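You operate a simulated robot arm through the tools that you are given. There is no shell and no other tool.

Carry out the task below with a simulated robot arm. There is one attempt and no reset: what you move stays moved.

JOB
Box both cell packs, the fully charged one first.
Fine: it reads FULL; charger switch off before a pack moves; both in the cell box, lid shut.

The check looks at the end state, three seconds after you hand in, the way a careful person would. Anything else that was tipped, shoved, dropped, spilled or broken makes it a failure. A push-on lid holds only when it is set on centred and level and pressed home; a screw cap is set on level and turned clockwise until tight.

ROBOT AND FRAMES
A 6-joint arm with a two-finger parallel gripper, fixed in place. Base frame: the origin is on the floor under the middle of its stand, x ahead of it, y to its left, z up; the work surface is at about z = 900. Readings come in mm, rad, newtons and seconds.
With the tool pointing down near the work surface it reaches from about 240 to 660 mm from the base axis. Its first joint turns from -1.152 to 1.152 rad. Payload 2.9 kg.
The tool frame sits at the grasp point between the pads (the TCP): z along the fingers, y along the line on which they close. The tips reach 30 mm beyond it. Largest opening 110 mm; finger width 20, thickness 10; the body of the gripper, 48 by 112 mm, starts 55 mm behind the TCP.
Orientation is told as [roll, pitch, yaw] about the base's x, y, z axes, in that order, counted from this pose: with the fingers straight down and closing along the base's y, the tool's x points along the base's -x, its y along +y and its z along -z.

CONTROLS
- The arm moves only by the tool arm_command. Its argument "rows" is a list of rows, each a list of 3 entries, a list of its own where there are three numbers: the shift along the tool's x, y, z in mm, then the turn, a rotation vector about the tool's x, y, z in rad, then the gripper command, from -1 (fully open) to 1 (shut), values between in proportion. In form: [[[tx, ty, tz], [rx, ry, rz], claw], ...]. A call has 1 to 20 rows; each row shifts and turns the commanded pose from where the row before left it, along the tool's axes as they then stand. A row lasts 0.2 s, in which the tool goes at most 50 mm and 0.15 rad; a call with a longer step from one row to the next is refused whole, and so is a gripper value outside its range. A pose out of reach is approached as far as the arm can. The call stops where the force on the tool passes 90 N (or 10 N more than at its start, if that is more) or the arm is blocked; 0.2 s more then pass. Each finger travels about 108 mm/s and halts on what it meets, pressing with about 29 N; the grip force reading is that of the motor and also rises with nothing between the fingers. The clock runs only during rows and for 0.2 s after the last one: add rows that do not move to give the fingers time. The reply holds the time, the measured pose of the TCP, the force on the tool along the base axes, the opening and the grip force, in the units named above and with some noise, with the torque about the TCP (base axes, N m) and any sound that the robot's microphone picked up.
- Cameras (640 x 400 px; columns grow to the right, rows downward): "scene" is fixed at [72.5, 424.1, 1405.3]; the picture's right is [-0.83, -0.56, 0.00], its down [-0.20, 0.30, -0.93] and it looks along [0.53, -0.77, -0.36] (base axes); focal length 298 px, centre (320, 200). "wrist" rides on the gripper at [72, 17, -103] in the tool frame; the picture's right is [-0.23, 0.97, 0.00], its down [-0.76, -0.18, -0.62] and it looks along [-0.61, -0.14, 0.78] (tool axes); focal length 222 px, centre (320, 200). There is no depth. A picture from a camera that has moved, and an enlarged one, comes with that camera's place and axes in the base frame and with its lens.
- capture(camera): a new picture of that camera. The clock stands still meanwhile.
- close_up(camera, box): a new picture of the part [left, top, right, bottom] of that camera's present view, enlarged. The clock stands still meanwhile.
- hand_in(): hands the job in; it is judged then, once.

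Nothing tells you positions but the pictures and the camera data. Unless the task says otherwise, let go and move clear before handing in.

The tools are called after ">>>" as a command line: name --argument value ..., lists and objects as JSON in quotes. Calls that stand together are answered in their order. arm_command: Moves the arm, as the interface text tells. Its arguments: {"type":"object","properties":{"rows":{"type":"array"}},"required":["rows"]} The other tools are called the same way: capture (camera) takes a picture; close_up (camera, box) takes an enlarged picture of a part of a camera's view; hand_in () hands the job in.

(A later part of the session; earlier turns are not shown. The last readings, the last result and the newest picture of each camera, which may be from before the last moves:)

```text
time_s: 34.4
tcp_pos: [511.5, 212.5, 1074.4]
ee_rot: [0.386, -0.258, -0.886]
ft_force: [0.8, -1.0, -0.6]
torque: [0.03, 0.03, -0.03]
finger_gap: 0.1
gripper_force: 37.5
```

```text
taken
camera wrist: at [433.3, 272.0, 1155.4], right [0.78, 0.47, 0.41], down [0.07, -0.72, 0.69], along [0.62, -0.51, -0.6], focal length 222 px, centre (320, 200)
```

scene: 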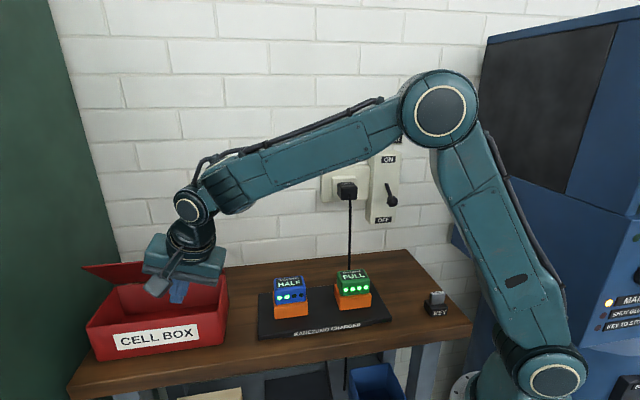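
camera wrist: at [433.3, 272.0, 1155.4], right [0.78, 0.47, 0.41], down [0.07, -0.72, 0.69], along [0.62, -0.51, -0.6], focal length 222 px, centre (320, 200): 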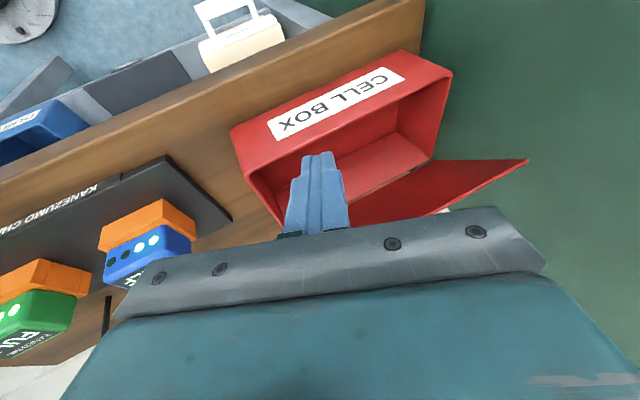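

The lid holds at about 50° while I'm clear of it, and the closed fingers are in front of it. I'll rise 20 mm and push toward the wall to swing it up.

>>> arm_command --rows '[[[-5.1, 7.3, -17.9], [0, 0, 0], 1], [[-14.4, 0, 4.1], [0, 0, 0], 1], [[-14.4, 0, 4.1], [0, 0, 0], 1], [[-14.4, 0, 4.1], [0, 0, 0], 1], [[-9.62, 0, 2.73], [0, 0, 0], 1], [[-9.62, 0, 2.73], [0, 0, 0], 1], [[-9.62, 0, 2.73], [0, 0, 0], 1], [[-9.62, 0, 2.73], [0, 0, 0], 1], [[-9.62, 0, 2.73], [0, 0, 0], 1], [[-9.62, 0, 2.73], [0, 0, 0], 1], [[0, 0, 0], [0, 0, 0], 1]]'

>>> capture --camera "scene"

>>> capture --camera "wrist"

```text
time_s: 36.8
tcp_pos: [584.3, 137.1, 1104.0]
ee_rot: [0.404, -0.265, -0.887]
ft_force: [-24.7, 6.7, 45.5]
torque: [-0.28, -0.51, -0.13]
finger_gap: 0.0
gripper_force: 37.6
```

```text
taken
```

scene: 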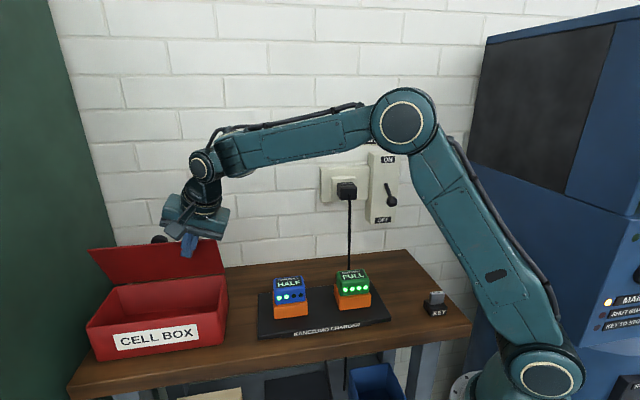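

```text
taken
camera wrist: at [505.1, 198.4, 1183.2], right [0.77, 0.47, 0.43], down [0.06, -0.72, 0.69], along [0.63, -0.5, -0.59], focal length 222 px, centre (320, 200)
```

wrist: 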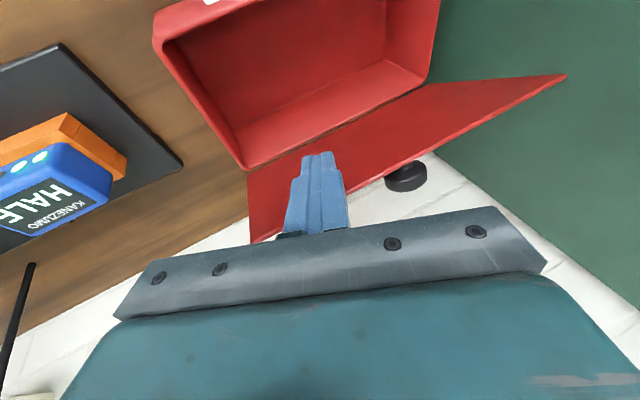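

The lid is swinging up, now about 65–70°. I'll ease upward a little to reduce the edge drag and keep pushing toward vertical.

>>> arm_command --rows '[[[-1.5, 2.2, -5.4], [0, 0, 0], 1], [[-7.95, 0.36, 1.29], [0, 0, 0], 1], [[-7.95, 0.36, 1.29], [0, 0, 0], 1], [[-7.95, 0.36, 1.29], [0, 0, 0], 1], [[-7.95, 0.36, 1.29], [0, 0, 0], 1], [[-7.95, 0.36, 1.29], [0, 0, 0], 1], [[-7.95, 0.36, 1.29], [0, 0, 0], 1], [[0, 0, 0], [0, 0, 0], 1]]'

>>> capture --camera "scene"

>>> capture --camera "wrist"

```text
time_s: 38.6
tcp_pos: [618.7, 102.5, 1107.6]
ee_rot: [0.385, -0.257, -0.888]
ft_force: [-1.3, 1.2, -1.7]
torque: [0.06, 0.05, 0.03]
finger_gap: 0.0
gripper_force: 37.8
```

```text
taken
```

scene: 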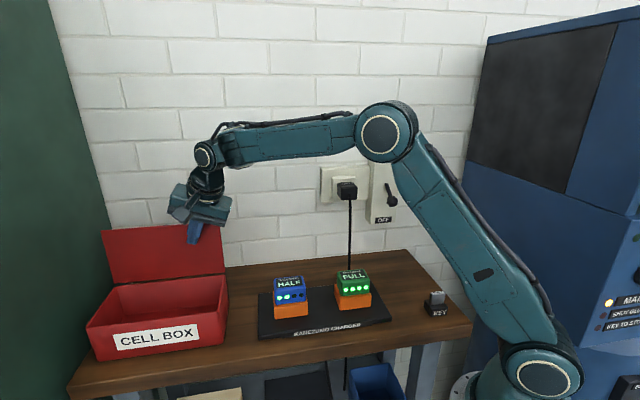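

```text
taken
camera wrist: at [541.5, 163.5, 1187.3], right [0.78, 0.47, 0.41], down [0.07, -0.72, 0.69], along [0.62, -0.51, -0.6], focal length 222 px, centre (320, 200)
```

wrist: 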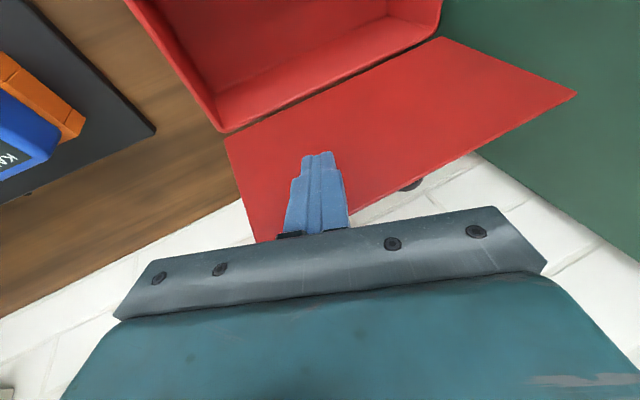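

>>> close_up --camera "scene" --box '[70, 200, 262, 360]'

```text
2.50 times, centred on (166, 280) of scene
camera zoom: at [72.5, 424.1, 1405.3], right [-0.83, -0.56, 0.0], down [-0.2, 0.3, -0.93], along [0.53, -0.77, -0.36], focal length 745 px, centre (705, 0)
```

zoom: 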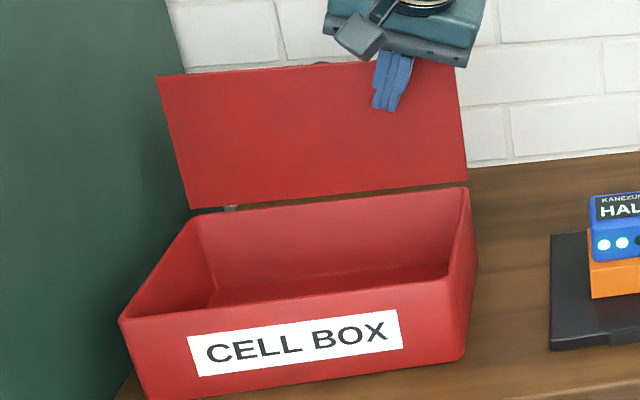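

The lid now stands past vertical and stays open with no load. I'll retreat, straighten the tool to vertical, and turn it so the fingers close front-to-back over the packs.

>>> arm_command --rows '[[[0, 0, -30], [0, 0, 0], 1], [[0, 0, -30], [0, 0, 0], 1], [[8.7, -27.9, -13.8], [0, 0, 0], 1], [[8.7, -27.9, -13.8], [0, 0, 0], 1], [[8.7, -27.9, -13.8], [0, 0, 0], 1], [[8.7, -27.9, -13.8], [0, 0, 0], 1], [[8.7, -27.9, -13.8], [0, 0, 0], 1], [[0, 0, 0], [0, 0.1, 0], 1], [[0, 0, 0], [0, 0.1, 0], 1], [[0, 0, 0], [0.091, 0.042, 0], 1], [[0, 0, 0], [0.091, 0.042, 0], 1], [[0, 0, 0], [0.091, 0.042, 0], 1], [[0, 0, 0], [0.091, 0.042, 0], 1], [[0, 0, 0], [0, 0, 0], 1]]'

>>> capture --camera "scene"

```text
time_s: 41.6
tcp_pos: [443.9, 36.1, 1160.8]
ee_rot: [0.006, 0.094, -0.78]
ft_force: [-0.8, 0.6, -0.5]
torque: [-0.01, 0.01, -0.02]
finger_gap: 0.1
gripper_force: 38.0
```

```text
taken
```

scene: 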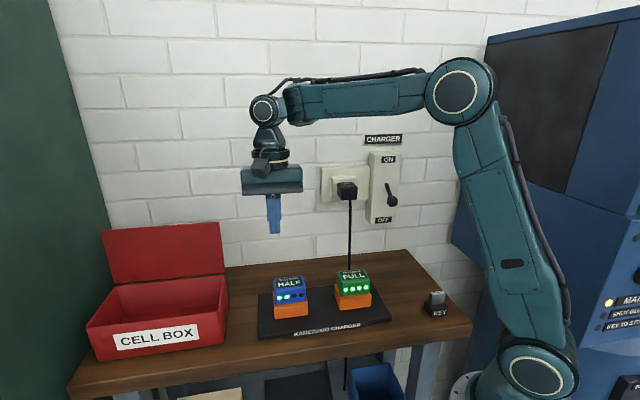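

Tool is vertical with a small leftover pitch. Now I correct that, rotate to close along the front-to-back direction, and open the fingers.

>>> arm_command --rows '[[[0, 0, 0], [0.006, -0.094, 0], 0], [[0, 0, 0], [0, 0, -0.1423], -1], [[0, 0, 0], [0, 0, -0.1423], -1], [[0, 0, 0], [0, 0, -0.1423], -1], [[0, 0, 0], [0, 0, -0.1423], -1], [[0, 0, 0], [0, 0, -0.1423], -1], [[0, 0, 0], [0, 0, -0.1423], -1], [[0, 0, 0], [0, 0, -0.1423], -1], [[0, 0, 0], [0, 0, -0.1423], -1], [[0, 0, 0], [0, 0, -0.1423], -1], [[0, 0, 0], [0, 0, -0.1423], -1], [[0, 0, 0], [0, 0, -0.1423], -1], [[0, 0, 0], [0, 0, 0], -1]]'

>>> capture --camera "wrist"

>>> capture --camera "scene"

```text
time_s: 44.4
tcp_pos: [444.5, 35.9, 1160.6]
ee_rot: [-0.001, -0.002, 0.786]
ft_force: [-0.5, -0.3, -0.1]
torque: [0.01, 0.01, 0.0]
finger_gap: 110.2
gripper_force: 0.0
```

```text
taken
camera wrist: at [381.6, -1.6, 1263.6], right [-0.53, 0.85, 0.0], down [0.66, 0.41, 0.63], along [0.53, 0.33, -0.78], focal length 222 px, centre (320, 200)
```

wrist: 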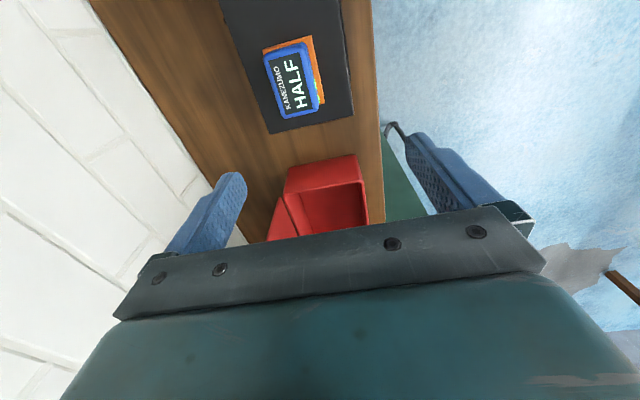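

```text
taken
```

scene: 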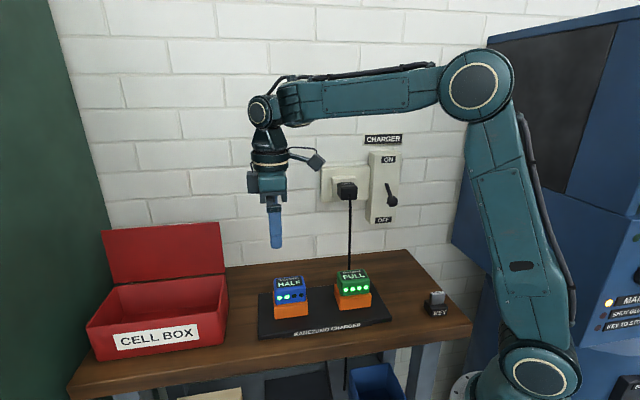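

Fingers are open and closing front-to-back. Now moving over the FULL pack for a precise look.

>>> arm_command --rows '[[[25, -3, 5], [0, 0, 0], -1], [[42, -5, 10], [0, 0, 0], -1], [[42, -6, 10], [0, 0, 0], -1], [[42, -6, 10], [0, 0, 0], -1], [[23.7, -3, 5], [0, 0, 0], -1], [[0, 0, 0], [0, 0, 0], -1]]'

>>> capture --camera "wrist"

>>> capture --camera "scene"

```text
time_s: 45.8
tcp_pos: [335.9, -104.0, 1121.2]
ee_rot: [-0.001, -0.003, 0.784]
ft_force: [-0.8, 0.1, 0.0]
torque: [-0.01, 0.0, -0.02]
finger_gap: 110.1
gripper_force: 0.0
```

```text
taken
camera wrist: at [272.9, -141.7, 1223.2], right [-0.53, 0.85, 0.0], down [0.66, 0.41, 0.63], along [0.53, 0.33, -0.78], focal length 222 px, centre (320, 200)
```

wrist: 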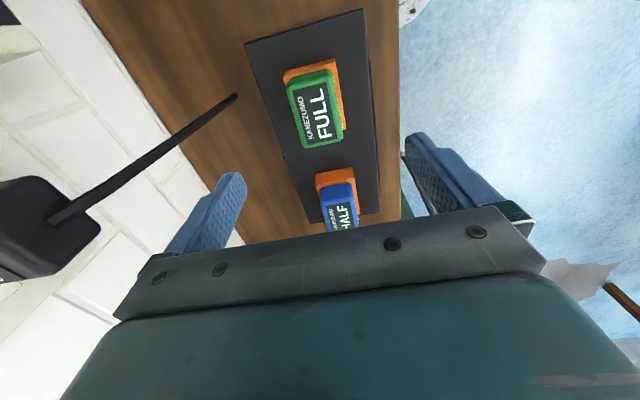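

```text
taken
```

scene: 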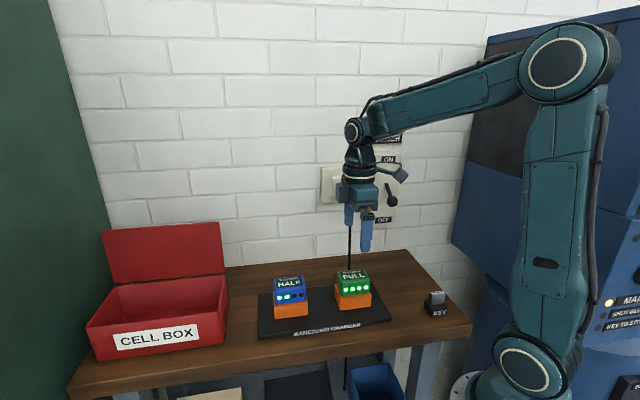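

>>> close_up --camera "wrist" --box '[240, 50, 400, 150]'

>>> close_up --camera "scene" --box '[310, 250, 406, 325]'

```text
4.00 times, centred on (320, 100) of wrist
camera zoom: at [272.9, -141.7, 1223.2], right [-0.53, 0.85, 0.0], down [0.66, 0.41, 0.63], along [0.53, 0.33, -0.78], focal length 888 px, centre (320, 600)
```

zoom: 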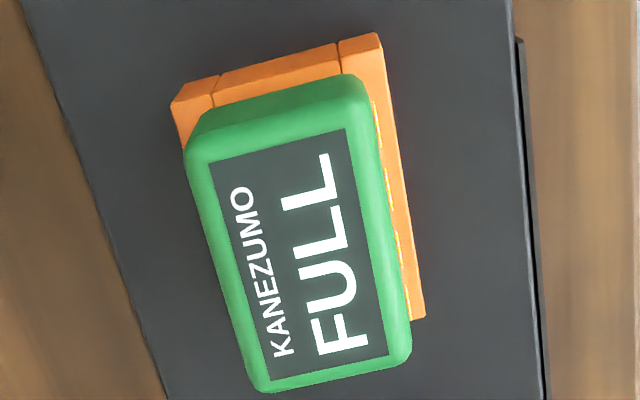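

```text
5.33 times, centred on (358, 288) of scene
camera zoom: at [72.5, 424.1, 1405.3], right [-0.83, -0.56, 0.0], down [-0.2, 0.3, -0.93], along [0.53, -0.77, -0.36], focal length 1590 px, centre (117, -267)
```

zoom: 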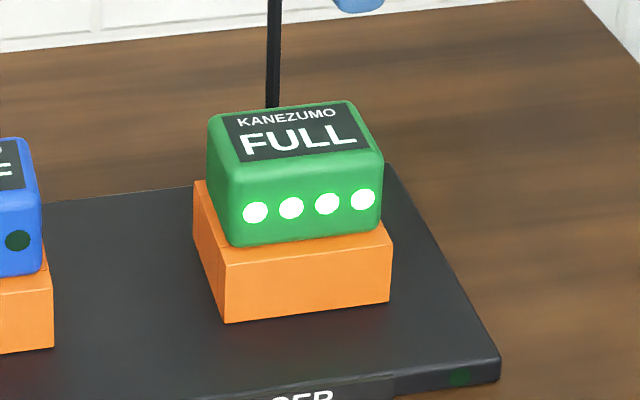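

The orange part is a socket on the charger and the green pack stands up out of it, with its body at about u 135–195, n 291–336, top z≈992. I'll go down around it with the tips staying above the socket rim (~958), then grip front-to-back.

>>> arm_command --rows '[[[-1, -2.2, 25], [0, 0, 0], -1], [[0, 0, 35], [0, 0, 0], -1], [[0, 0, 30], [0, 0, 0], -0.6], [[0, 0, 20], [0, 0, 0], -0.4], [[0, 0, 10], [0, 0, 0], -0.4], [[0, 0, 5], [0, 0, 0], -0.4], [[0, 0, 0], [0, 0, 0], -0.4]]'

>>> close_up --camera "wrist" --box '[160, 50, 480, 250]'

>>> close_up --camera "scene" --box '[300, 220, 420, 325]'

```text
time_s: 47.4
tcp_pos: [339.5, -103.5, 994.7]
ee_rot: [-0.003, -0.003, 0.784]
ft_force: [0.9, -0.5, -0.7]
torque: [0.0, -0.01, -0.01]
finger_gap: 77.0
gripper_force: 0.1
```

```text
2.00 times, centred on (320, 150) of wrist
camera zoom: at [276.9, -141.7, 1098.3], right [-0.53, 0.85, 0.0], down [0.66, 0.41, 0.63], along [0.53, 0.33, -0.78], focal length 444 px, centre (320, 300)
```

zoom: 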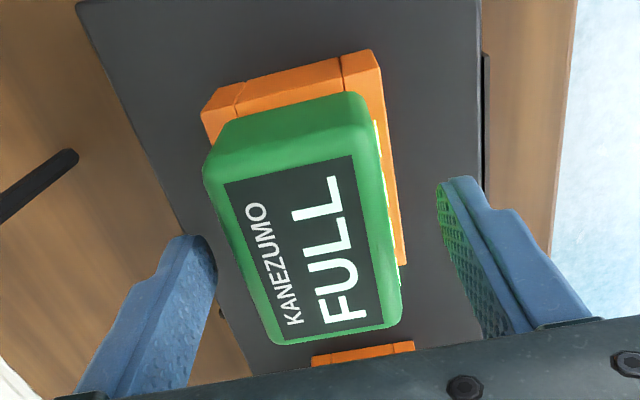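

```text
3.81 times, centred on (360, 272) of scene
camera zoom: at [72.5, 424.1, 1405.3], right [-0.83, -0.56, 0.0], down [-0.2, 0.3, -0.93], along [0.53, -0.77, -0.36], focal length 1136 px, centre (168, -76)
```

zoom: 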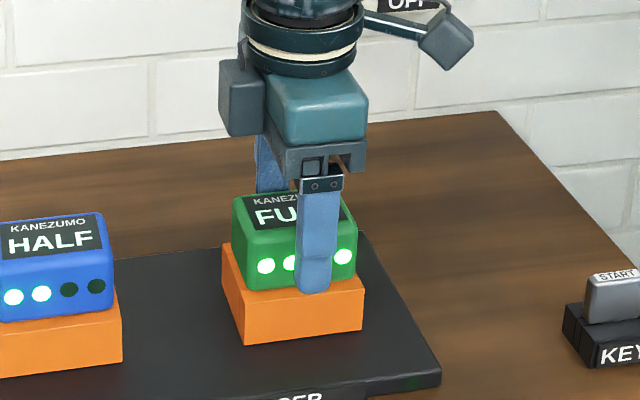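

The pack is centred between the fingers, which are above the socket rim. Closing the grip.

>>> arm_command --rows '[[[0, 0, 0], [0, 0, 0], 0], [[0, 0, 0], [0, 0, 0], 1], [[0, 0, 0], [0, 0, 0], 1], [[0, 0, 0], [0, 0, 0], 1]]'

>>> close_up --camera "scene" --box '[300, 220, 420, 325]'

```text
time_s: 48.4
tcp_pos: [339.8, -104.1, 996.4]
ee_rot: [-0.002, -0.005, 0.785]
ft_force: [4.3, -3.6, 0.7]
torque: [-0.18, -0.14, -0.06]
finger_gap: 47.5
gripper_force: 29.2
```

```text
3.81 times, centred on (360, 272) of scene
camera zoom: at [72.6, 424.1, 1405.3], right [-0.83, -0.56, 0.0], down [-0.2, 0.3, -0.93], along [0.53, -0.77, -0.36], focal length 1136 px, centre (168, -76)
```

zoom: 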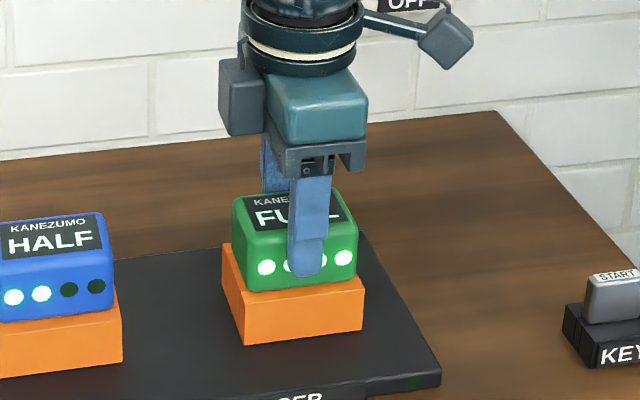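

FULL is gripped (47.5 mm wide). Lifting straight up slowly out of the socket.

>>> arm_command --rows '[[[0, 0, -3], [0, 0, 0], 1], [[0, 0, -5], [0, 0, 0], 1], [[0, 0, -7], [0, 0, 0], 1], [[0, 0, -10], [0, 0, 0], 1], [[0, 0, -10], [0, 0, 0], 1], [[0, 0, 0], [0, 0, 0], 1]]'

>>> close_up --camera "scene" --box '[280, 200, 440, 325]'

```text
time_s: 49.8
tcp_pos: [340.2, -103.8, 1030.8]
ee_rot: [-0.002, -0.004, 0.783]
ft_force: [0.5, 0.1, -0.1]
torque: [0.01, 0.02, 0.01]
finger_gap: 0.0
gripper_force: 29.2
```

```text
3.20 times, centred on (360, 262) of scene
camera zoom: at [72.5, 424.2, 1405.3], right [-0.83, -0.56, 0.0], down [-0.2, 0.3, -0.93], along [0.53, -0.77, -0.36], focal length 954 px, centre (192, 0)
```

zoom: 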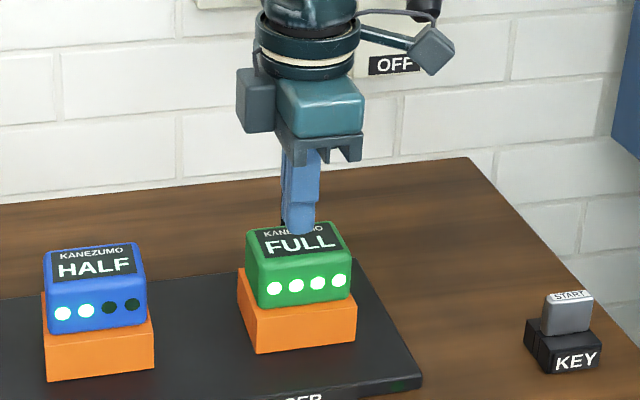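

The fingers slipped off upward and FULL is still seated in the socket. I'll check it closely before trying a deeper grip and a slower pull.

>>> close_up --camera "scene" --box '[310, 250, 406, 325]'

>>> close_up --camera "wrist" --box '[200, 30, 440, 180]'

```text
5.33 times, centred on (358, 288) of scene
camera zoom: at [72.5, 424.2, 1405.3], right [-0.83, -0.56, 0.0], down [-0.2, 0.3, -0.93], along [0.53, -0.77, -0.36], focal length 1590 px, centre (117, -267)
```

zoom: 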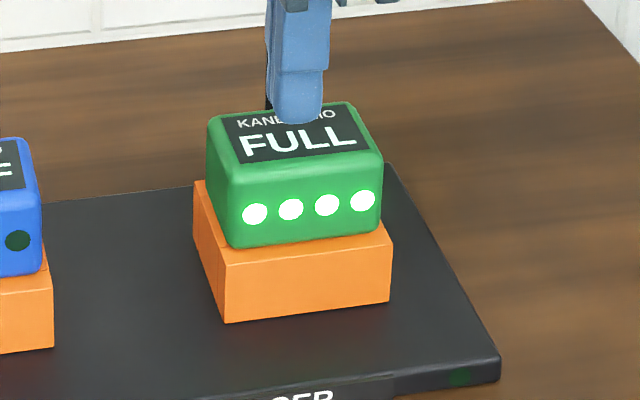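

```text
2.67 times, centred on (320, 105) of wrist
camera zoom: at [276.7, -141.9, 1133.6], right [-0.53, 0.85, 0.0], down [0.66, 0.41, 0.63], along [0.53, 0.33, -0.78], focal length 592 px, centre (320, 453)
```

zoom: 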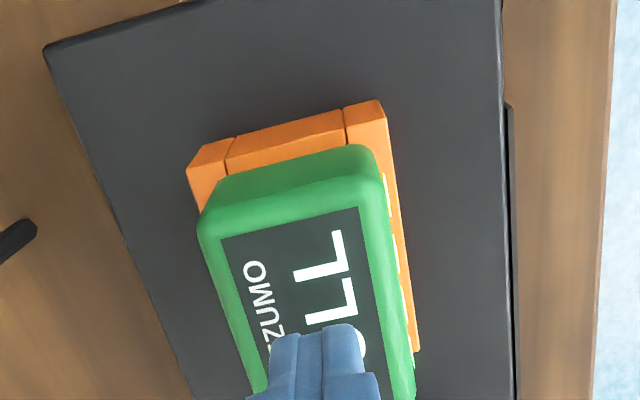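

>>> close_up --camera "scene" --box '[334, 272, 382, 312]'

>>> close_up --camera "wrist" --box '[260, 60, 370, 130]'

```text
10.00 times, centred on (358, 292) of scene
camera zoom: at [72.5, 424.2, 1405.3], right [-0.83, -0.56, 0.0], down [-0.2, 0.3, -0.93], along [0.53, -0.77, -0.36], focal length 2982 px, centre (-60, -720)
```

zoom: 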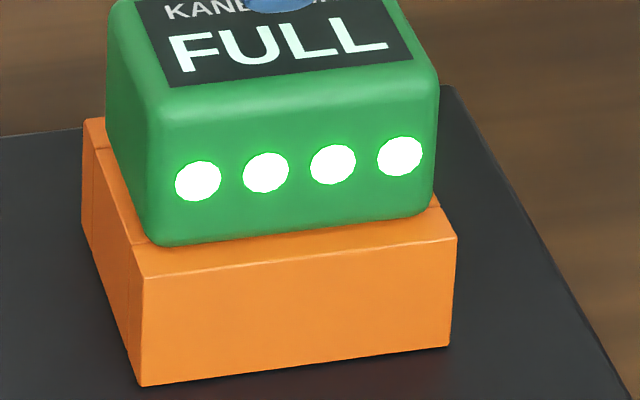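

```text
5.71 times, centred on (315, 95) of wrist
camera zoom: at [276.7, -141.9, 1133.6], right [-0.53, 0.85, 0.0], down [0.66, 0.41, 0.63], along [0.53, 0.33, -0.78], focal length 1269 px, centre (349, 800)
```

zoom: 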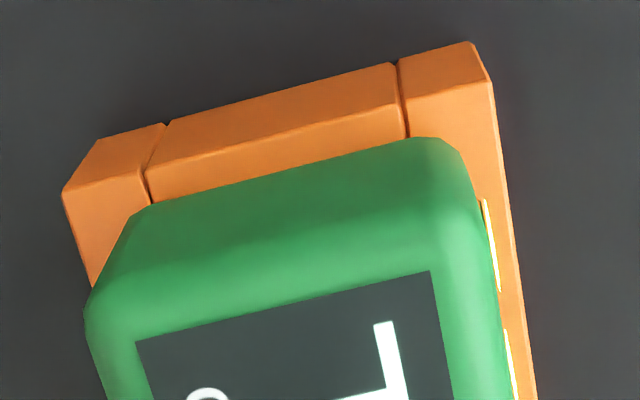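

Now I can see the socket rim is lower than I assumed (z≈950), so the pack can be gripped about 12 mm deeper. Re-opening, going down to TCP z≈984 and gripping again.

>>> arm_command --rows '[[[0, 0, 0], [0, 0, 0], -0.3], [[0, 0, 0], [0, 0, 0], -0.3], [[0, 0, 0], [0, 0, 0], -0.3], [[0, 0, 20], [0, 0, 0], -0.3], [[0, 0, 17], [0, 0, 0], -0.3], [[0, 0, 10], [0, 0, 0], -0.3], [[0, 0, 0], [0, 0, 0], -0.3]]'

>>> close_up --camera "scene" --box '[310, 250, 406, 325]'

>>> close_up --camera "wrist" --box '[160, 50, 480, 250]'

```text
time_s: 51.4
tcp_pos: [339.3, -104.1, 983.8]
ee_rot: [-0.003, -0.004, 0.783]
ft_force: [0.2, -0.3, -0.3]
torque: [-0.01, 0.0, 0.04]
finger_gap: 71.3
gripper_force: 0.1
```

```text
5.33 times, centred on (358, 288) of scene
camera zoom: at [72.5, 424.1, 1405.3], right [-0.83, -0.56, 0.0], down [-0.2, 0.3, -0.93], along [0.53, -0.77, -0.36], focal length 1590 px, centre (117, -267)
```

zoom: 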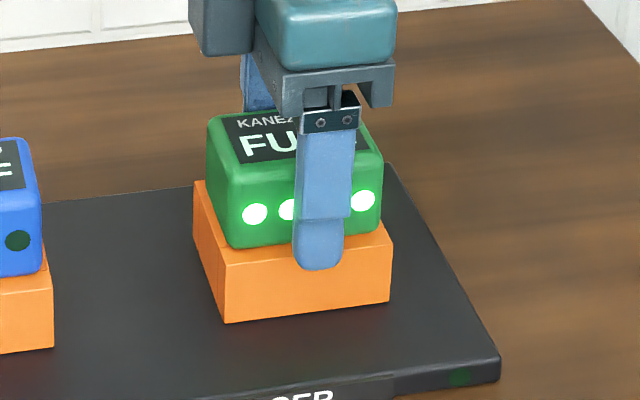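

```text
2.00 times, centred on (320, 150) of wrist
camera zoom: at [276.7, -142.0, 1086.1], right [-0.53, 0.85, 0.0], down [0.66, 0.41, 0.63], along [0.53, 0.33, -0.78], focal length 444 px, centre (320, 300)
```

zoom: 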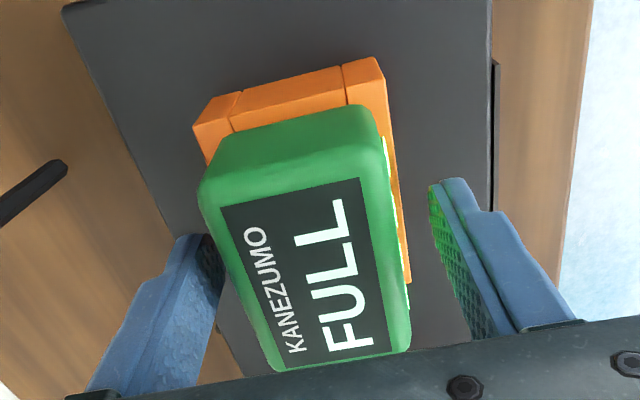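

>>> arm_command --rows '[[[0, 0, 0], [0, 0, 0], 1], [[0, 0, 0], [0, 0, 0], 1], [[0, 0, 0], [0, 0, 0], 1], [[0, 0, 0], [0, 0, 0], 1]]'

>>> arm_command --rows '[[[0, 0, -2], [0, 0, 0], 1], [[0, 0, 0], [0, 0, 0], 1]]'

```text
time_s: 52.4
tcp_pos: [339.0, -105.1, 983.6]
ee_rot: [-0.004, -0.004, 0.784]
ft_force: [2.4, -2.9, -1.7]
torque: [-0.12, -0.15, 0.0]
finger_gap: 47.7
gripper_force: 28.5
```

```text
time_s: 53.0
tcp_pos: [340.7, -103.5, 986.3]
ee_rot: [-0.004, -0.003, 0.783]
ft_force: [5.8, -5.1, -5.4]
torque: [-0.2, -0.23, 0.01]
finger_gap: 47.6
gripper_force: 28.8
```

Grip is solid at 47.7 mm with light load so far. Continuing the pull in small steps while reading the force.

>>> arm_command --rows '[[[0, 0, -2], [0, 0, 0], 1], [[0, 0, 0], [0, 0, 0], 1]]'

>>> arm_command --rows '[[[0, 0, -3], [0, 0, 0], 1], [[0, 0, 0], [0, 0, 0], 1]]'

>>> close_up --camera "scene" --box '[310, 250, 406, 325]'

```text
time_s: 53.6
tcp_pos: [340.3, -104.5, 988.2]
ee_rot: [-0.003, -0.004, 0.784]
ft_force: [4.9, -5.9, -4.9]
torque: [-0.28, -0.27, 0.07]
finger_gap: 47.8
gripper_force: 29.0
```

```text
time_s: 54.2
tcp_pos: [340.1, -103.8, 990.6]
ee_rot: [-0.004, -0.003, 0.784]
ft_force: [6.7, -6.0, -4.3]
torque: [-0.27, -0.27, 0.08]
finger_gap: 47.5
gripper_force: 28.8
```

```text
5.33 times, centred on (358, 288) of scene
camera zoom: at [72.7, 424.0, 1405.4], right [-0.83, -0.56, 0.0], down [-0.2, 0.3, -0.93], along [0.53, -0.77, -0.36], focal length 1590 px, centre (117, -267)
```

zoom: 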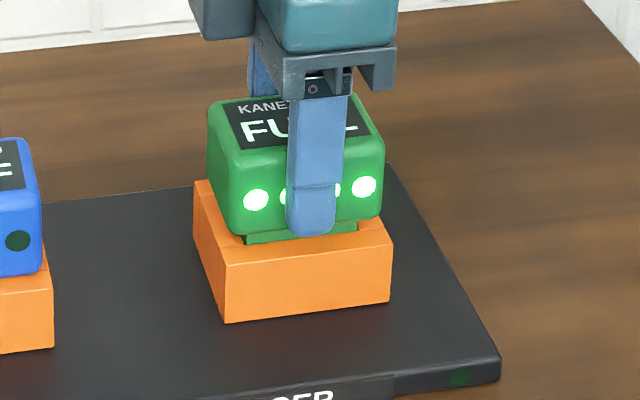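

FULL is now rising; a narrower plug below it is coming out of the socket. I'll keep lifting gently.

>>> arm_command --rows '[[[0, -0.5, -3], [0, 0, 0], 1], [[0, -0.3, -3], [0, 0, 0], 1], [[0, 0, -3], [0, 0, 0], 1], [[0, 0, 0], [0, 0, 0], 1]]'

>>> close_up --camera "scene" --box '[310, 240, 406, 315]'

```text
time_s: 55.2
tcp_pos: [338.7, -104.2, 998.8]
ee_rot: [-0.002, -0.002, 0.783]
ft_force: [2.4, -2.5, -4.2]
torque: [-0.14, -0.14, 0.02]
finger_gap: 47.8
gripper_force: 29.0
```

```text
5.33 times, centred on (358, 278) of scene
camera zoom: at [72.6, 424.1, 1405.3], right [-0.83, -0.56, 0.0], down [-0.2, 0.3, -0.93], along [0.53, -0.77, -0.36], focal length 1590 px, centre (117, -213)
```

zoom: 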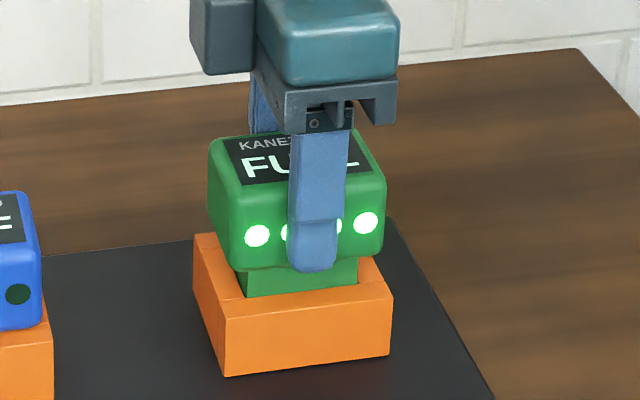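

It's coming up well, about 15 mm lifted. Continuing until it is clear of the socket.

>>> arm_command --rows '[[[0, 0, -3], [0, 0, 0], 1], [[0, 0, -4], [0, 0, 0], 1], [[0, 0, -4], [0, 0, 0], 1], [[0, 0, -4], [0, 0, 0], 1], [[0, 0, -5], [0, 0, 0], 1], [[0, 0, -5], [0, 0, 0], 1], [[0, 0, -5], [0, 0, 0], 1], [[0, 0, -6], [0, 0, 0], 1], [[0, 0, -6], [0, 0, 0], 1], [[0, 0, 0], [0, 0, 0], 1]]'

>>> close_up --camera "scene" --box '[290, 210, 418, 310]'

```text
time_s: 57.4
tcp_pos: [340.8, -103.8, 1041.2]
ee_rot: [-0.002, -0.004, 0.782]
ft_force: [-0.1, 0.4, -2.5]
torque: [-0.01, -0.02, 0.02]
finger_gap: 47.7
gripper_force: 29.3
```

```text
4.00 times, centred on (354, 260) of scene
camera zoom: at [72.5, 424.1, 1405.3], right [-0.83, -0.56, 0.0], down [-0.2, 0.3, -0.93], along [0.53, -0.77, -0.36], focal length 1193 px, centre (184, -40)
```

zoom: 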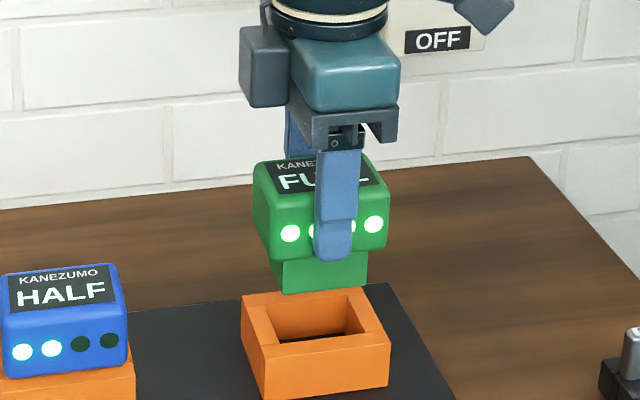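

FULL is free of the socket and hanging level. I'll raise it to travel height and carry it along the bench to just inside the right end of the open box.

>>> arm_command --rows '[[[0, 0, -10], [0, 0, 0], 1], [[0, 0, -15], [0, 0, 0], 1], [[0, 0, -15], [0, 0, 0], 1], [[0, 0, -15], [0, 0, 0], 1], [[0, 0, -14], [0, 0, 0], 1], [[-15, 0, 0], [0, 0, 0], 1], [[-28, 0, 0], [0, 0, 0], 1], [[-30, 0, 0], [0, 0, 0], 1], [[-30, 0, 0], [0, 0, 0], 1], [[-30, 0, 0], [0, 0, 0], 1], [[-30, 0, 0], [0, 0, 0], 1], [[-30, 0, 0], [0, 0, 0], 1], [[-30, 0, 0], [0, 0, 0], 1], [[-30, 1, 0], [0, 0, 0], 1], [[-30, 1, 0], [0, 0, 0], 1], [[-28, 0, 0], [0, 0, 0], 1], [[-15, 0, 0], [0, 0, 0], 1], [[0, 0, 0], [0, 0, 0], 1]]'

>>> capture --camera "wrist"

>>> capture --camera "scene"

```text
time_s: 61.2
tcp_pos: [569.4, 127.8, 1110.7]
ee_rot: [-0.002, -0.004, 0.786]
ft_force: [1.1, -1.1, -2.1]
torque: [0.01, 0.0, 0.0]
finger_gap: 47.9
gripper_force: 29.0
```

```text
taken
camera wrist: at [506.0, 89.1, 1213.8], right [-0.53, 0.85, 0.0], down [0.66, 0.41, 0.63], along [0.53, 0.33, -0.78], focal length 222 px, centre (320, 200)
```

wrist: 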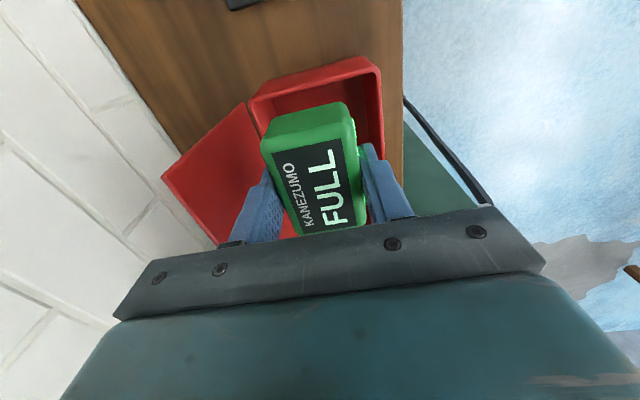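

```text
taken
```

scene: 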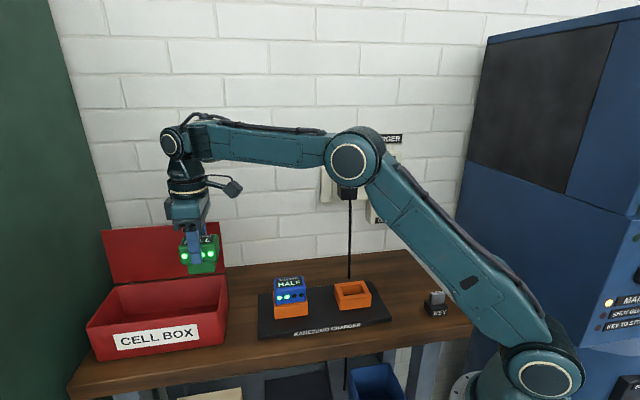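

>>> close_up --camera "wrist" --box '[220, 40, 412, 160]'

>>> close_up --camera "scene" --box '[70, 210, 262, 360]'

```text
3.33 times, centred on (316, 100) of wrist
camera zoom: at [506.0, 89.1, 1213.8], right [-0.53, 0.85, 0.0], down [0.66, 0.41, 0.63], along [0.53, 0.33, -0.78], focal length 740 px, centre (333, 533)
```

zoom: 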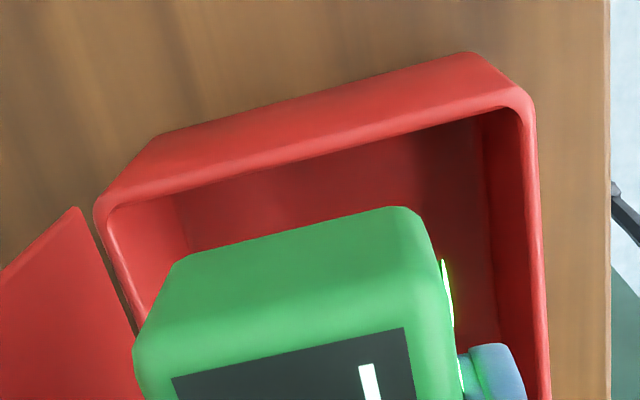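

```text
2.67 times, centred on (166, 285) of scene
camera zoom: at [72.6, 424.2, 1405.3], right [-0.83, -0.56, 0.0], down [-0.2, 0.3, -0.93], along [0.53, -0.77, -0.36], focal length 795 px, centre (731, -27)
```

zoom: 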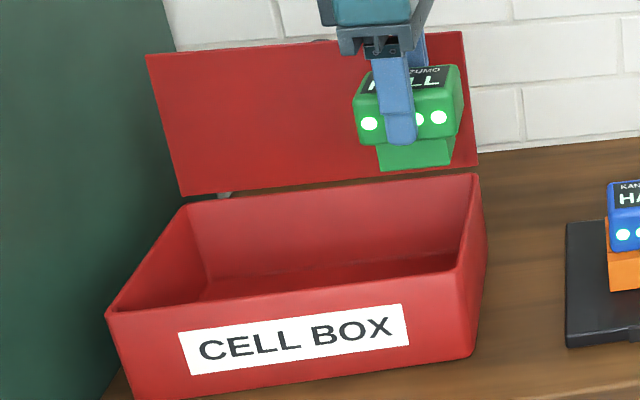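

FULL hangs just over the right rim. Box interior runs about u 466–692, n 256–373. I'll shift inward, lower it inside the box, then slide it in the air toward the middle to leave room for HALF.

>>> arm_command --rows '[[[-11, 0, 0], [0, 0, 0], 1], [[-13, 0, 0], [0, 0, 0], 1], [[0, 0, 12], [0, 0, 0], 1], [[0, 0, 22], [0, 0, 0], 1], [[0, 0, 22], [0, 0, 0], 1], [[0, 0, 22], [0, 0, 0], 1], [[0, 0, 22], [0, 0, 0], 1], [[0, 0, 15], [0, 0, 0], 1], [[0, 0, 8], [0, 0, 0], 1], [[0, 0, 0], [0, 0, 0], 1]]'

>>> capture --camera "wrist"

>>> close_up --camera "scene" --box '[70, 210, 262, 360]'

```text
time_s: 63.4
tcp_pos: [587.2, 144.3, 987.7]
ee_rot: [-0.002, -0.002, 0.783]
ft_force: [0.0, 0.0, -2.2]
torque: [0.01, -0.03, -0.01]
finger_gap: 47.9
gripper_force: 28.9
```

```text
taken
camera wrist: at [524.0, 106.3, 1090.6], right [-0.53, 0.85, 0.0], down [0.66, 0.41, 0.63], along [0.53, 0.33, -0.78], focal length 222 px, centre (320, 200)
```

wrist: 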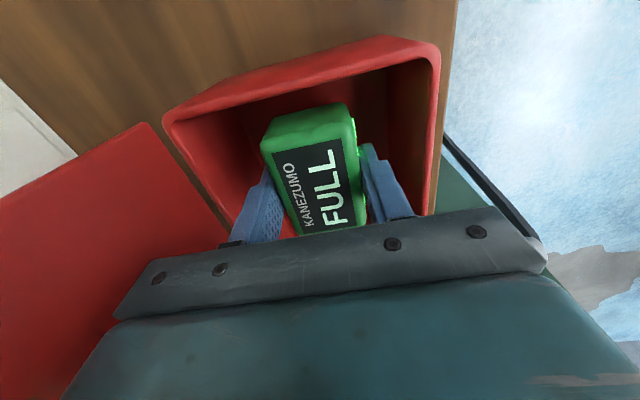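

```text
2.67 times, centred on (166, 285) of scene
camera zoom: at [72.6, 424.2, 1405.3], right [-0.83, -0.56, 0.0], down [-0.2, 0.3, -0.93], along [0.53, -0.77, -0.36], focal length 795 px, centre (731, -27)
```

zoom: 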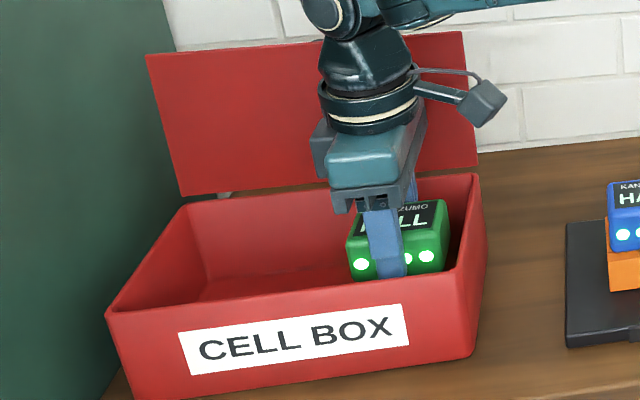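

FULL is inside the box above the floor. Moving it along to the middle.

>>> arm_command --rows '[[[-8, 0, 0], [0, 0, 0], 1], [[-12, 0, 0], [0, 0, 0], 1], [[-12, 0, 0], [0, 0, 0], 1], [[-12, 0, 0], [0, 0, 0], 1], [[-9, 0, 0], [0, 0, 0], 1], [[0, 0, 0], [0, 0, 0], 1]]'

>>> capture --camera "wrist"

>>> close_up --camera "scene" --box '[70, 210, 262, 360]'

```text
time_s: 64.8
tcp_pos: [623.9, 181.9, 988.3]
ee_rot: [-0.002, -0.002, 0.785]
ft_force: [0.0, -1.4, -2.8]
torque: [0.0, 0.03, 0.01]
finger_gap: 47.8
gripper_force: 29.0
```

```text
taken
camera wrist: at [561.4, 143.6, 1091.6], right [-0.53, 0.85, 0.0], down [0.66, 0.41, 0.63], along [0.53, 0.33, -0.78], focal length 222 px, centre (320, 200)
```

wrist: 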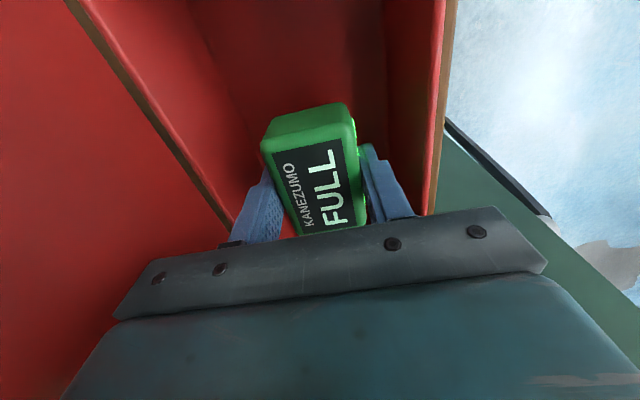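

```text
2.67 times, centred on (166, 285) of scene
camera zoom: at [72.6, 424.2, 1405.3], right [-0.83, -0.56, 0.0], down [-0.2, 0.3, -0.93], along [0.53, -0.77, -0.36], focal length 795 px, centre (731, -27)
```

zoom: 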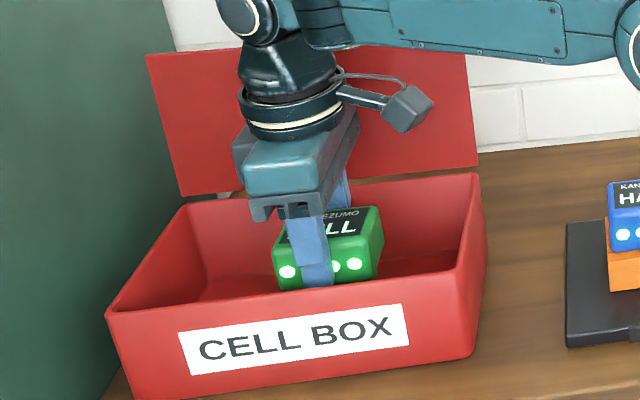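

Now lowering gently until the pack meets the floor of the box.

>>> arm_command --rows '[[[0, 0, 8], [0, 0, 0], 1], [[0, 0, 6], [0, 0, 0], 1], [[0, 0, 3], [0, 0, 0], 1], [[0, 0, 0], [0, 0, 0], 1]]'

>>> arm_command --rows '[[[0, 0, 2], [0, 0, 0], 1], [[0, 0, 2], [0, 0, 0], 1], [[0, 0, 0], [0, 0, 0], 1]]'

>>> arm_command --rows '[[[0, 0, 2], [0, 0, 0], 1], [[0, 0, 2], [0, 0, 0], 1], [[0, 0, 0], [0, 0, 0], 1]]'

```text
time_s: 65.8
tcp_pos: [623.8, 181.8, 973.4]
ee_rot: [-0.001, -0.004, 0.784]
ft_force: [-0.8, 0.0, -2.1]
torque: [0.0, 0.03, -0.01]
finger_gap: 48.0
gripper_force: 29.1
```

```text
time_s: 66.6
tcp_pos: [624.5, 181.1, 968.8]
ee_rot: [-0.004, -0.004, 0.783]
ft_force: [-3.8, -0.5, 7.6]
torque: [-0.04, 0.47, 0.0]
finger_gap: 47.8
gripper_force: 28.6
```

```text
time_s: 67.4
tcp_pos: [625.5, 181.7, 966.5]
ee_rot: [-0.007, -0.009, 0.784]
ft_force: [4.2, 0.5, 20.9]
torque: [0.27, -0.03, 0.0]
finger_gap: 47.8
gripper_force: 29.1
```

The pack is on the floor of the box (20 N up-force). I'll ease the pressure, open the fingers and lift away.

>>> arm_command --rows '[[[0, 0, -2.5], [0, 0, 0], 1], [[0, 0, 0], [0, 0, 0], 0.05], [[0, 0, 0], [0, 0, 0], -0.2], [[0, 0, 0], [0, 0, 0], -0.2], [[0, 0, -6], [0, 0, 0], -0.2], [[0, 0, -12], [0, 0, 0], -0.2], [[0, 0, -20], [0, 0, 0], -0.2], [[0, 0, -20], [0, 0, 0], -0.2], [[0, 0, 0], [0, 0, 0], -0.2]]'

>>> capture --camera "wrist"

>>> close_up --camera "scene" --box '[70, 210, 262, 360]'

```text
time_s: 69.4
tcp_pos: [623.8, 182.5, 1026.2]
ee_rot: [0.0, -0.001, 0.786]
ft_force: [-0.9, 0.7, -0.3]
torque: [-0.01, 0.0, -0.03]
finger_gap: 66.1
gripper_force: 0.1
```

```text
taken
camera wrist: at [560.8, 144.0, 1127.4], right [-0.53, 0.85, 0.0], down [0.66, 0.41, 0.63], along [0.53, 0.33, -0.78], focal length 222 px, centre (320, 200)
```

wrist: 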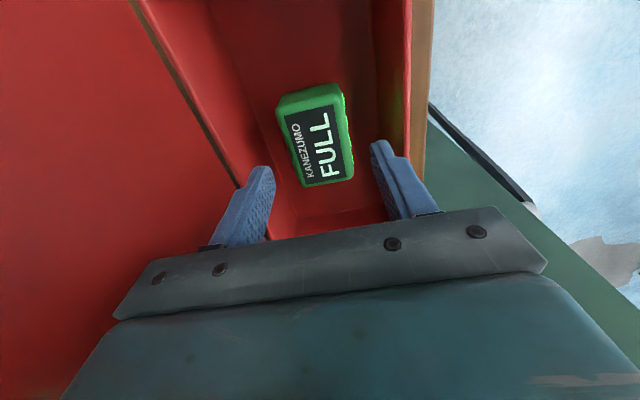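

```text
2.67 times, centred on (166, 285) of scene
camera zoom: at [72.5, 424.1, 1405.3], right [-0.83, -0.56, 0.0], down [-0.2, 0.3, -0.93], along [0.53, -0.77, -0.36], focal length 795 px, centre (731, -27)
```

zoom: 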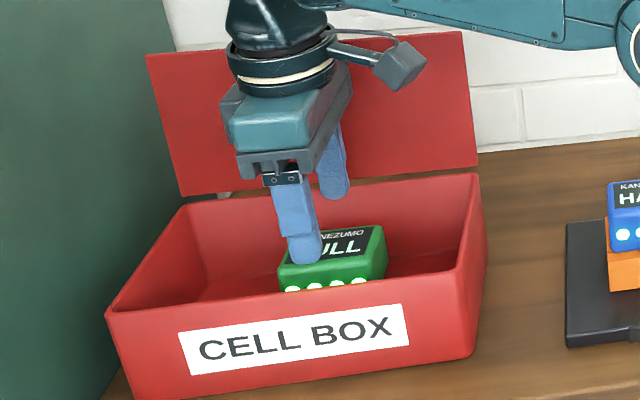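

FULL is upright in the box. Next I move back over the HALF pack for alignment.

>>> arm_command --rows '[[[15, 0, -12], [0, 0, 0], -0.2], [[32, 0, -15], [0, 0, 0], -0.2], [[40, 0, -15], [0, 0, 0], -0.3], [[40, 0, -15], [0, 0, 0], -0.3], [[40, -1, -10], [0, 0, 0], -0.3], [[40, -1, -10], [0, 0, 0], -0.3], [[32, 0, 0], [0, 0, 0], -0.3], [[17, 0, 0], [0, 0, 0], -0.3], [[0, 0, 0], [0, 0, 0], -0.3]]'

>>> close_up --camera "wrist" --box '[240, 50, 400, 150]'

>>> capture --camera "scene"

```text
time_s: 71.4
tcp_pos: [443.4, -0.8, 1099.6]
ee_rot: [-0.002, -0.004, 0.783]
ft_force: [0.5, 0.5, 0.6]
torque: [-0.01, -0.01, 0.02]
finger_gap: 71.3
gripper_force: 0.0
```

```text
4.00 times, centred on (320, 100) of wrist
camera zoom: at [380.9, -38.6, 1202.6], right [-0.53, 0.85, 0.0], down [0.66, 0.41, 0.63], along [0.53, 0.33, -0.78], focal length 888 px, centre (320, 600)
```

zoom: 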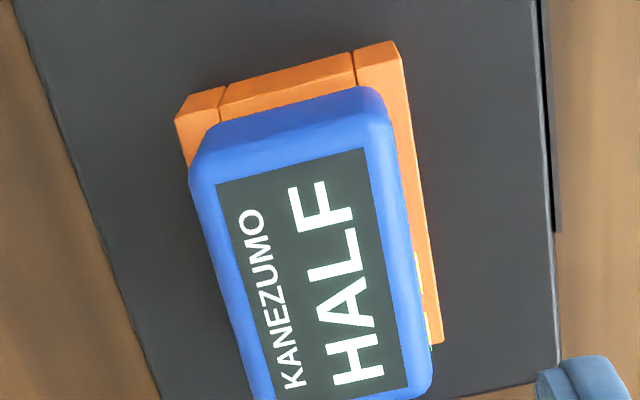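

```text
taken
```

scene: 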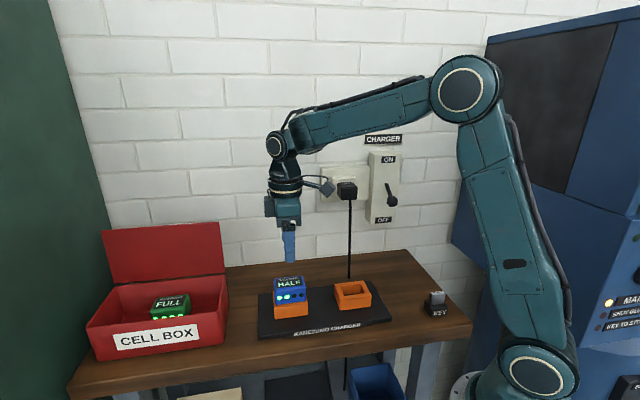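

HALF's body is at about u 284–346, n 291–336, right under the gripper. Going down to the same deep grip height and closing.

>>> arm_command --rows '[[[-2, -0.5, 25], [0, 0, 0], -0.3], [[0, 0, 32], [0, 0, 0], -0.3], [[0, 0, 30], [0, 0, 0], -0.3], [[0, 0, 16], [0, 0, 0], -0.3], [[0, 0, 8], [0, 0, 0], -0.3], [[0, 0, 4], [0, 0, 0], -0.3], [[0, 0, 0], [0, 0, 0], -0.3]]'

>>> close_up --camera "scene" --box '[250, 240, 346, 325]'

>>> close_up --camera "wrist" --box '[160, 50, 480, 250]'

```text
time_s: 73.0
tcp_pos: [445.1, -0.7, 985.6]
ee_rot: [-0.001, -0.004, 0.783]
ft_force: [0.2, 0.4, 0.8]
torque: [0.0, 0.03, -0.02]
finger_gap: 71.5
gripper_force: 0.0
```

```text
4.71 times, centred on (298, 282) of scene
camera zoom: at [72.5, 424.1, 1405.3], right [-0.83, -0.56, 0.0], down [-0.2, 0.3, -0.93], along [0.53, -0.77, -0.36], focal length 1403 px, centre (424, -188)
```

zoom: 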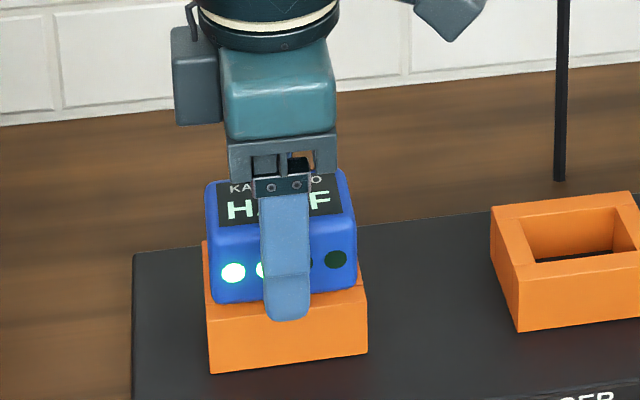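

```text
2.00 times, centred on (320, 150) of wrist
camera zoom: at [383.0, -37.5, 1087.9], right [-0.53, 0.85, 0.0], down [0.66, 0.41, 0.63], along [0.53, 0.33, -0.78], focal length 444 px, centre (320, 300)
```

zoom: 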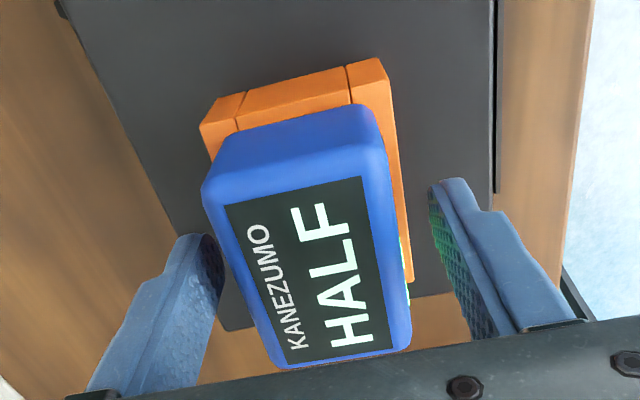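

>>> arm_command --rows '[[[0, 0, 1.7], [0, 0, 0], -0.3], [[0, 0, 0], [0, 0, 0], 0.2], [[0, 0, 0], [0, 0, 0], 1], [[0, 0, 0], [0, 0, 0], 1], [[0, 0, 0], [0, 0, 0], 1], [[0, 0, 0], [0, 0, 0], 1]]'

>>> arm_command --rows '[[[0, 0, -2], [0, 0, 0], 1], [[0, 0, -2], [0, 0, 0], 1], [[0, 0, -2], [0, 0, 0], 1], [[0, 0, 0], [0, 0, 0], 1]]'

>>> close_up --camera "scene" --box '[250, 240, 346, 325]'

```text
time_s: 74.4
tcp_pos: [446.3, -0.0, 983.2]
ee_rot: [-0.003, -0.002, 0.785]
ft_force: [-0.8, 0.0, 2.5]
torque: [0.05, 0.07, 0.02]
finger_gap: 48.0
gripper_force: 28.7
```

```text
time_s: 75.4
tcp_pos: [445.7, 1.1, 989.8]
ee_rot: [-0.001, -0.003, 0.783]
ft_force: [0.2, 0.3, -2.5]
torque: [0.02, -0.01, 0.0]
finger_gap: 47.6
gripper_force: 28.5
```

```text
4.71 times, centred on (298, 282) of scene
camera zoom: at [72.6, 424.1, 1405.3], right [-0.83, -0.56, 0.0], down [-0.2, 0.3, -0.93], along [0.53, -0.77, -0.36], focal length 1403 px, centre (424, -188)
```

zoom: 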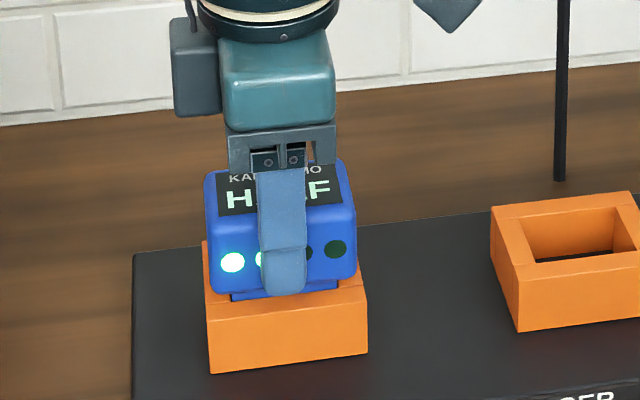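

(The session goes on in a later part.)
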